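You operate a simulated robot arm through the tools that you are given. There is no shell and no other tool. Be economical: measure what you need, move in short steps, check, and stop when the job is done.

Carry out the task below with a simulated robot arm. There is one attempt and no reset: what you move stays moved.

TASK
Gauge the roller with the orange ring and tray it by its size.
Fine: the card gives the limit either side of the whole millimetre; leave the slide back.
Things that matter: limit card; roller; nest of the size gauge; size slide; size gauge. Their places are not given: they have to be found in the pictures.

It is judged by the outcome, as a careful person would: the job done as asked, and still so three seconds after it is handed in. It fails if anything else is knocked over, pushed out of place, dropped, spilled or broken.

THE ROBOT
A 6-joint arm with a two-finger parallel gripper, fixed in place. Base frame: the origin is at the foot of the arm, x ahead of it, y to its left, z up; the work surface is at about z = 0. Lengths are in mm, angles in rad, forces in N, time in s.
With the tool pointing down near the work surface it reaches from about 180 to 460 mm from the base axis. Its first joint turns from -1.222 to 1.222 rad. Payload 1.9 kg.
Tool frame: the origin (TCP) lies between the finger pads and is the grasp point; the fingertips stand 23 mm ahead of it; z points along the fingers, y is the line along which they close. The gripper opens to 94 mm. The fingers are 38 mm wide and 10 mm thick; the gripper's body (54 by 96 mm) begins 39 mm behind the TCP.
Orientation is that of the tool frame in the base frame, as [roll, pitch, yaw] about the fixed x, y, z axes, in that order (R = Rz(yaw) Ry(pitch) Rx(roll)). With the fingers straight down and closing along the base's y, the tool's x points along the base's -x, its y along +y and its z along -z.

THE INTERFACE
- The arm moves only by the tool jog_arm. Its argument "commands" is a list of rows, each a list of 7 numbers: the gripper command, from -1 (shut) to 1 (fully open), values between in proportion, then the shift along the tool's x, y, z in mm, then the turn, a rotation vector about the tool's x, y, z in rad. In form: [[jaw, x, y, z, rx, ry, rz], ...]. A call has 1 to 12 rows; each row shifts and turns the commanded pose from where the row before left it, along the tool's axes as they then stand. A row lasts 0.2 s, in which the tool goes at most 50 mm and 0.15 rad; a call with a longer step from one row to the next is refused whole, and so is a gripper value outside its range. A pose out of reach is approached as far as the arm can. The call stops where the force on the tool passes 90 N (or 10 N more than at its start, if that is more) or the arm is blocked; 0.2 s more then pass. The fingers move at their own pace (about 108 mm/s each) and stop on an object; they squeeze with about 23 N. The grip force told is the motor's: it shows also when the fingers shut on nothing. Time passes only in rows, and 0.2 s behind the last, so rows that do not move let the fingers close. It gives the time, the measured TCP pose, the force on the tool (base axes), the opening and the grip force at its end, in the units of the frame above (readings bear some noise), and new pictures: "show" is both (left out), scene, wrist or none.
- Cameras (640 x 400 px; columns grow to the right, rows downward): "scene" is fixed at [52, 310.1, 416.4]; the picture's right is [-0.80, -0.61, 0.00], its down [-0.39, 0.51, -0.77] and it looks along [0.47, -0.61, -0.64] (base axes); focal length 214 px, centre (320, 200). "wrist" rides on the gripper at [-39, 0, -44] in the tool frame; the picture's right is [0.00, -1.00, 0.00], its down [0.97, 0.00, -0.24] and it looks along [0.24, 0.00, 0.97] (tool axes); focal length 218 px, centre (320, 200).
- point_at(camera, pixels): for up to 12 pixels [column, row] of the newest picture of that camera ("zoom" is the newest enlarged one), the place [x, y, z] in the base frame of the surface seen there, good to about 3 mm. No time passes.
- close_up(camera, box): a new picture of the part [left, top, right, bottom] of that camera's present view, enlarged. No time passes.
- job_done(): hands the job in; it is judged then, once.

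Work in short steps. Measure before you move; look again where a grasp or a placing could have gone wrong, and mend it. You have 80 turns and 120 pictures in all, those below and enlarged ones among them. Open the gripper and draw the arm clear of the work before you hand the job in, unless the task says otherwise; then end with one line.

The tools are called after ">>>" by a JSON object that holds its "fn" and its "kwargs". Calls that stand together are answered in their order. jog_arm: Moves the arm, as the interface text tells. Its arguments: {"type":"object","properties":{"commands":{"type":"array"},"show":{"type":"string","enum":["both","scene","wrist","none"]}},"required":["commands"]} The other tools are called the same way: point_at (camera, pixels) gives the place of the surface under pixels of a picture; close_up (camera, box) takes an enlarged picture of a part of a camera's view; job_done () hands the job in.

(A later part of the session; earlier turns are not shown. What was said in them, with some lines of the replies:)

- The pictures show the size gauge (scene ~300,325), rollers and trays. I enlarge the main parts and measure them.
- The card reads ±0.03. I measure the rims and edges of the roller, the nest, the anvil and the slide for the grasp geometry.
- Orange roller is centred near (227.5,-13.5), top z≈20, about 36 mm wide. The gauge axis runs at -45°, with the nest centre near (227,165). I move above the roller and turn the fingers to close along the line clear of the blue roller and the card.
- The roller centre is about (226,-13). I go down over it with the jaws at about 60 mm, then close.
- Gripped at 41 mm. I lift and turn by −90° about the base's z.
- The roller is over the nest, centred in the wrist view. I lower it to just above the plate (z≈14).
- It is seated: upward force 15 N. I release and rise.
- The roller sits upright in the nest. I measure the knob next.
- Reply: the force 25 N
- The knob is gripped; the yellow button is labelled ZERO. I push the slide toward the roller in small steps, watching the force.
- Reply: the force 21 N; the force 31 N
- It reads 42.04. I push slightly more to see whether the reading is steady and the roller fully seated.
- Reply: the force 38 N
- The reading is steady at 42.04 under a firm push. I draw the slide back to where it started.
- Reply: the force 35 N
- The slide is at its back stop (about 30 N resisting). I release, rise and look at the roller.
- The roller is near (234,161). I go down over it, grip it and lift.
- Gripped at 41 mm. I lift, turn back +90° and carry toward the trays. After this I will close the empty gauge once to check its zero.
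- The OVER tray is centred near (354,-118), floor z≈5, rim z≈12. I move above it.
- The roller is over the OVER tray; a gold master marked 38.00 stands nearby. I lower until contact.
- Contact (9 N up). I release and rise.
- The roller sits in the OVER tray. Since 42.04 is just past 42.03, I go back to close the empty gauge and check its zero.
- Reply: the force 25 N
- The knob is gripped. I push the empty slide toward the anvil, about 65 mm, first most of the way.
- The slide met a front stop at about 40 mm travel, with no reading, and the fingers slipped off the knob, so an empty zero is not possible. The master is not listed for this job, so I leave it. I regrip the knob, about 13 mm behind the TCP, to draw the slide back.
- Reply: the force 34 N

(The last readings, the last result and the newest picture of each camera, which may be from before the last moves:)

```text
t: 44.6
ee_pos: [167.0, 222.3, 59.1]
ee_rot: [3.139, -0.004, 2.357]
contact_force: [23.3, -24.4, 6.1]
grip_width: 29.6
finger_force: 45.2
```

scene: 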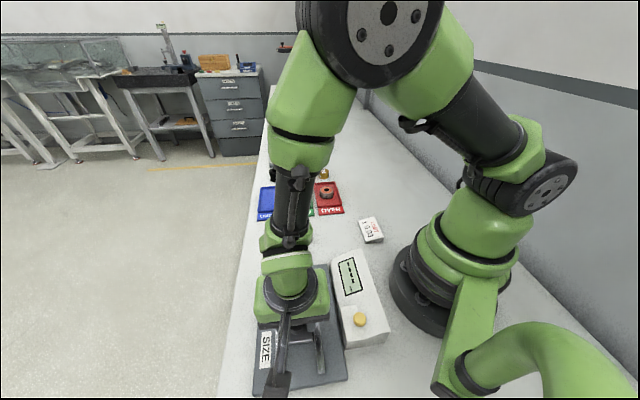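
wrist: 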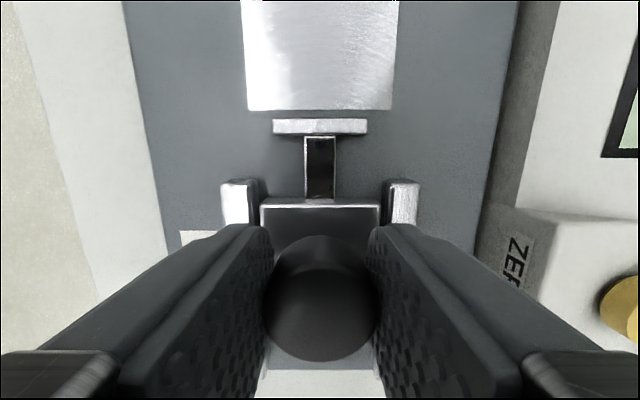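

The slide is at its back stop again (the tool is blocked with about 34 N). I release, rise well clear and check everything.

>>> {"fn": "jog_arm", "kwargs": {"commands": [[-0.45, -1, 0, 0, 0, 0, 0], [0.1, 0, 0, 0, 0, 0, 0], [0.3, 0, 0, 0, 0, 0, 0], [0.3, 0, 0, 0, 0, 0, 0], [0.3, 0, 0, -35, 0, 0, 0], [0.3, 0, 0, -45, 0, 0, 0], [0.5, -40, 0, -30, 0, 0, 0], [1, -40, 0, -30, 0, 0, 0], [1, -20, 0, -20, 0, 0, 0], [1, 0, 0, 0, 0, 0, 0]]}}

>>> {"fn": "close_up", "kwargs": {"camera": "scene", "box": [240, 140, 400, 250]}}

```text
t: 46.8
ee_pos: [237.5, 148.1, 220.5]
ee_rot: [3.138, -0.003, 2.356]
contact_force: [-0.1, 0.8, -0.8]
grip_width: 94.2
finger_force: 0.0
```

scene: 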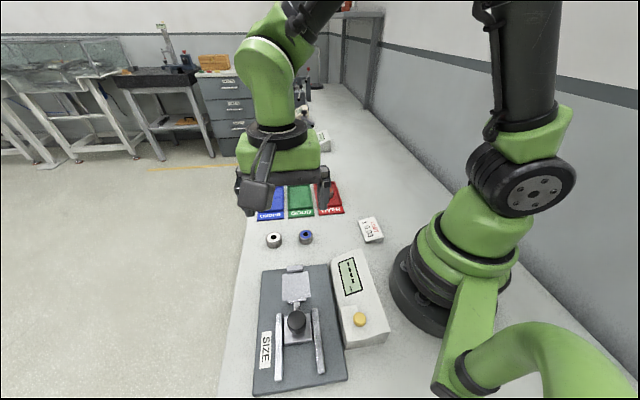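
wrist: 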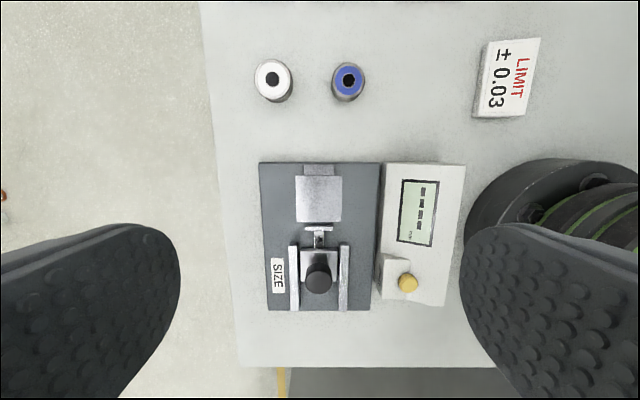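

```text
3.64 times, centred on (320, 195) of scene
```

zoom: 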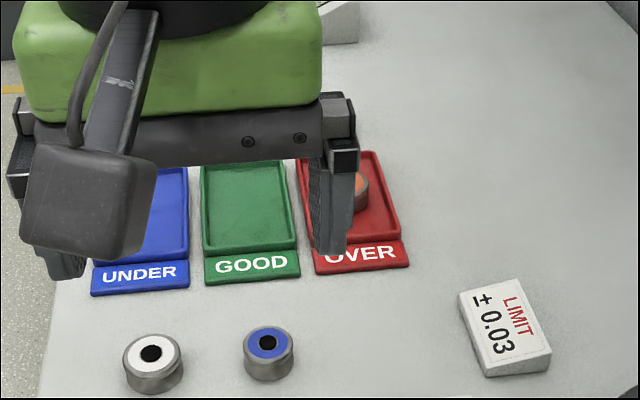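

The roller is in OVER (42.04 is more than 42.03), the slide is back and the arm is clear, so I hand it in.

>>> {"fn": "job_done", "kwargs": {}}

```text
The job is handed in.
```

The orange-ring roller gauged 42.04 mm against a limit of ±0.03, so it is in the OVER tray with the slide left back; the gauge's zero was not verified, because the slide stops before it closes empty and I left the 38.00 master untouched.
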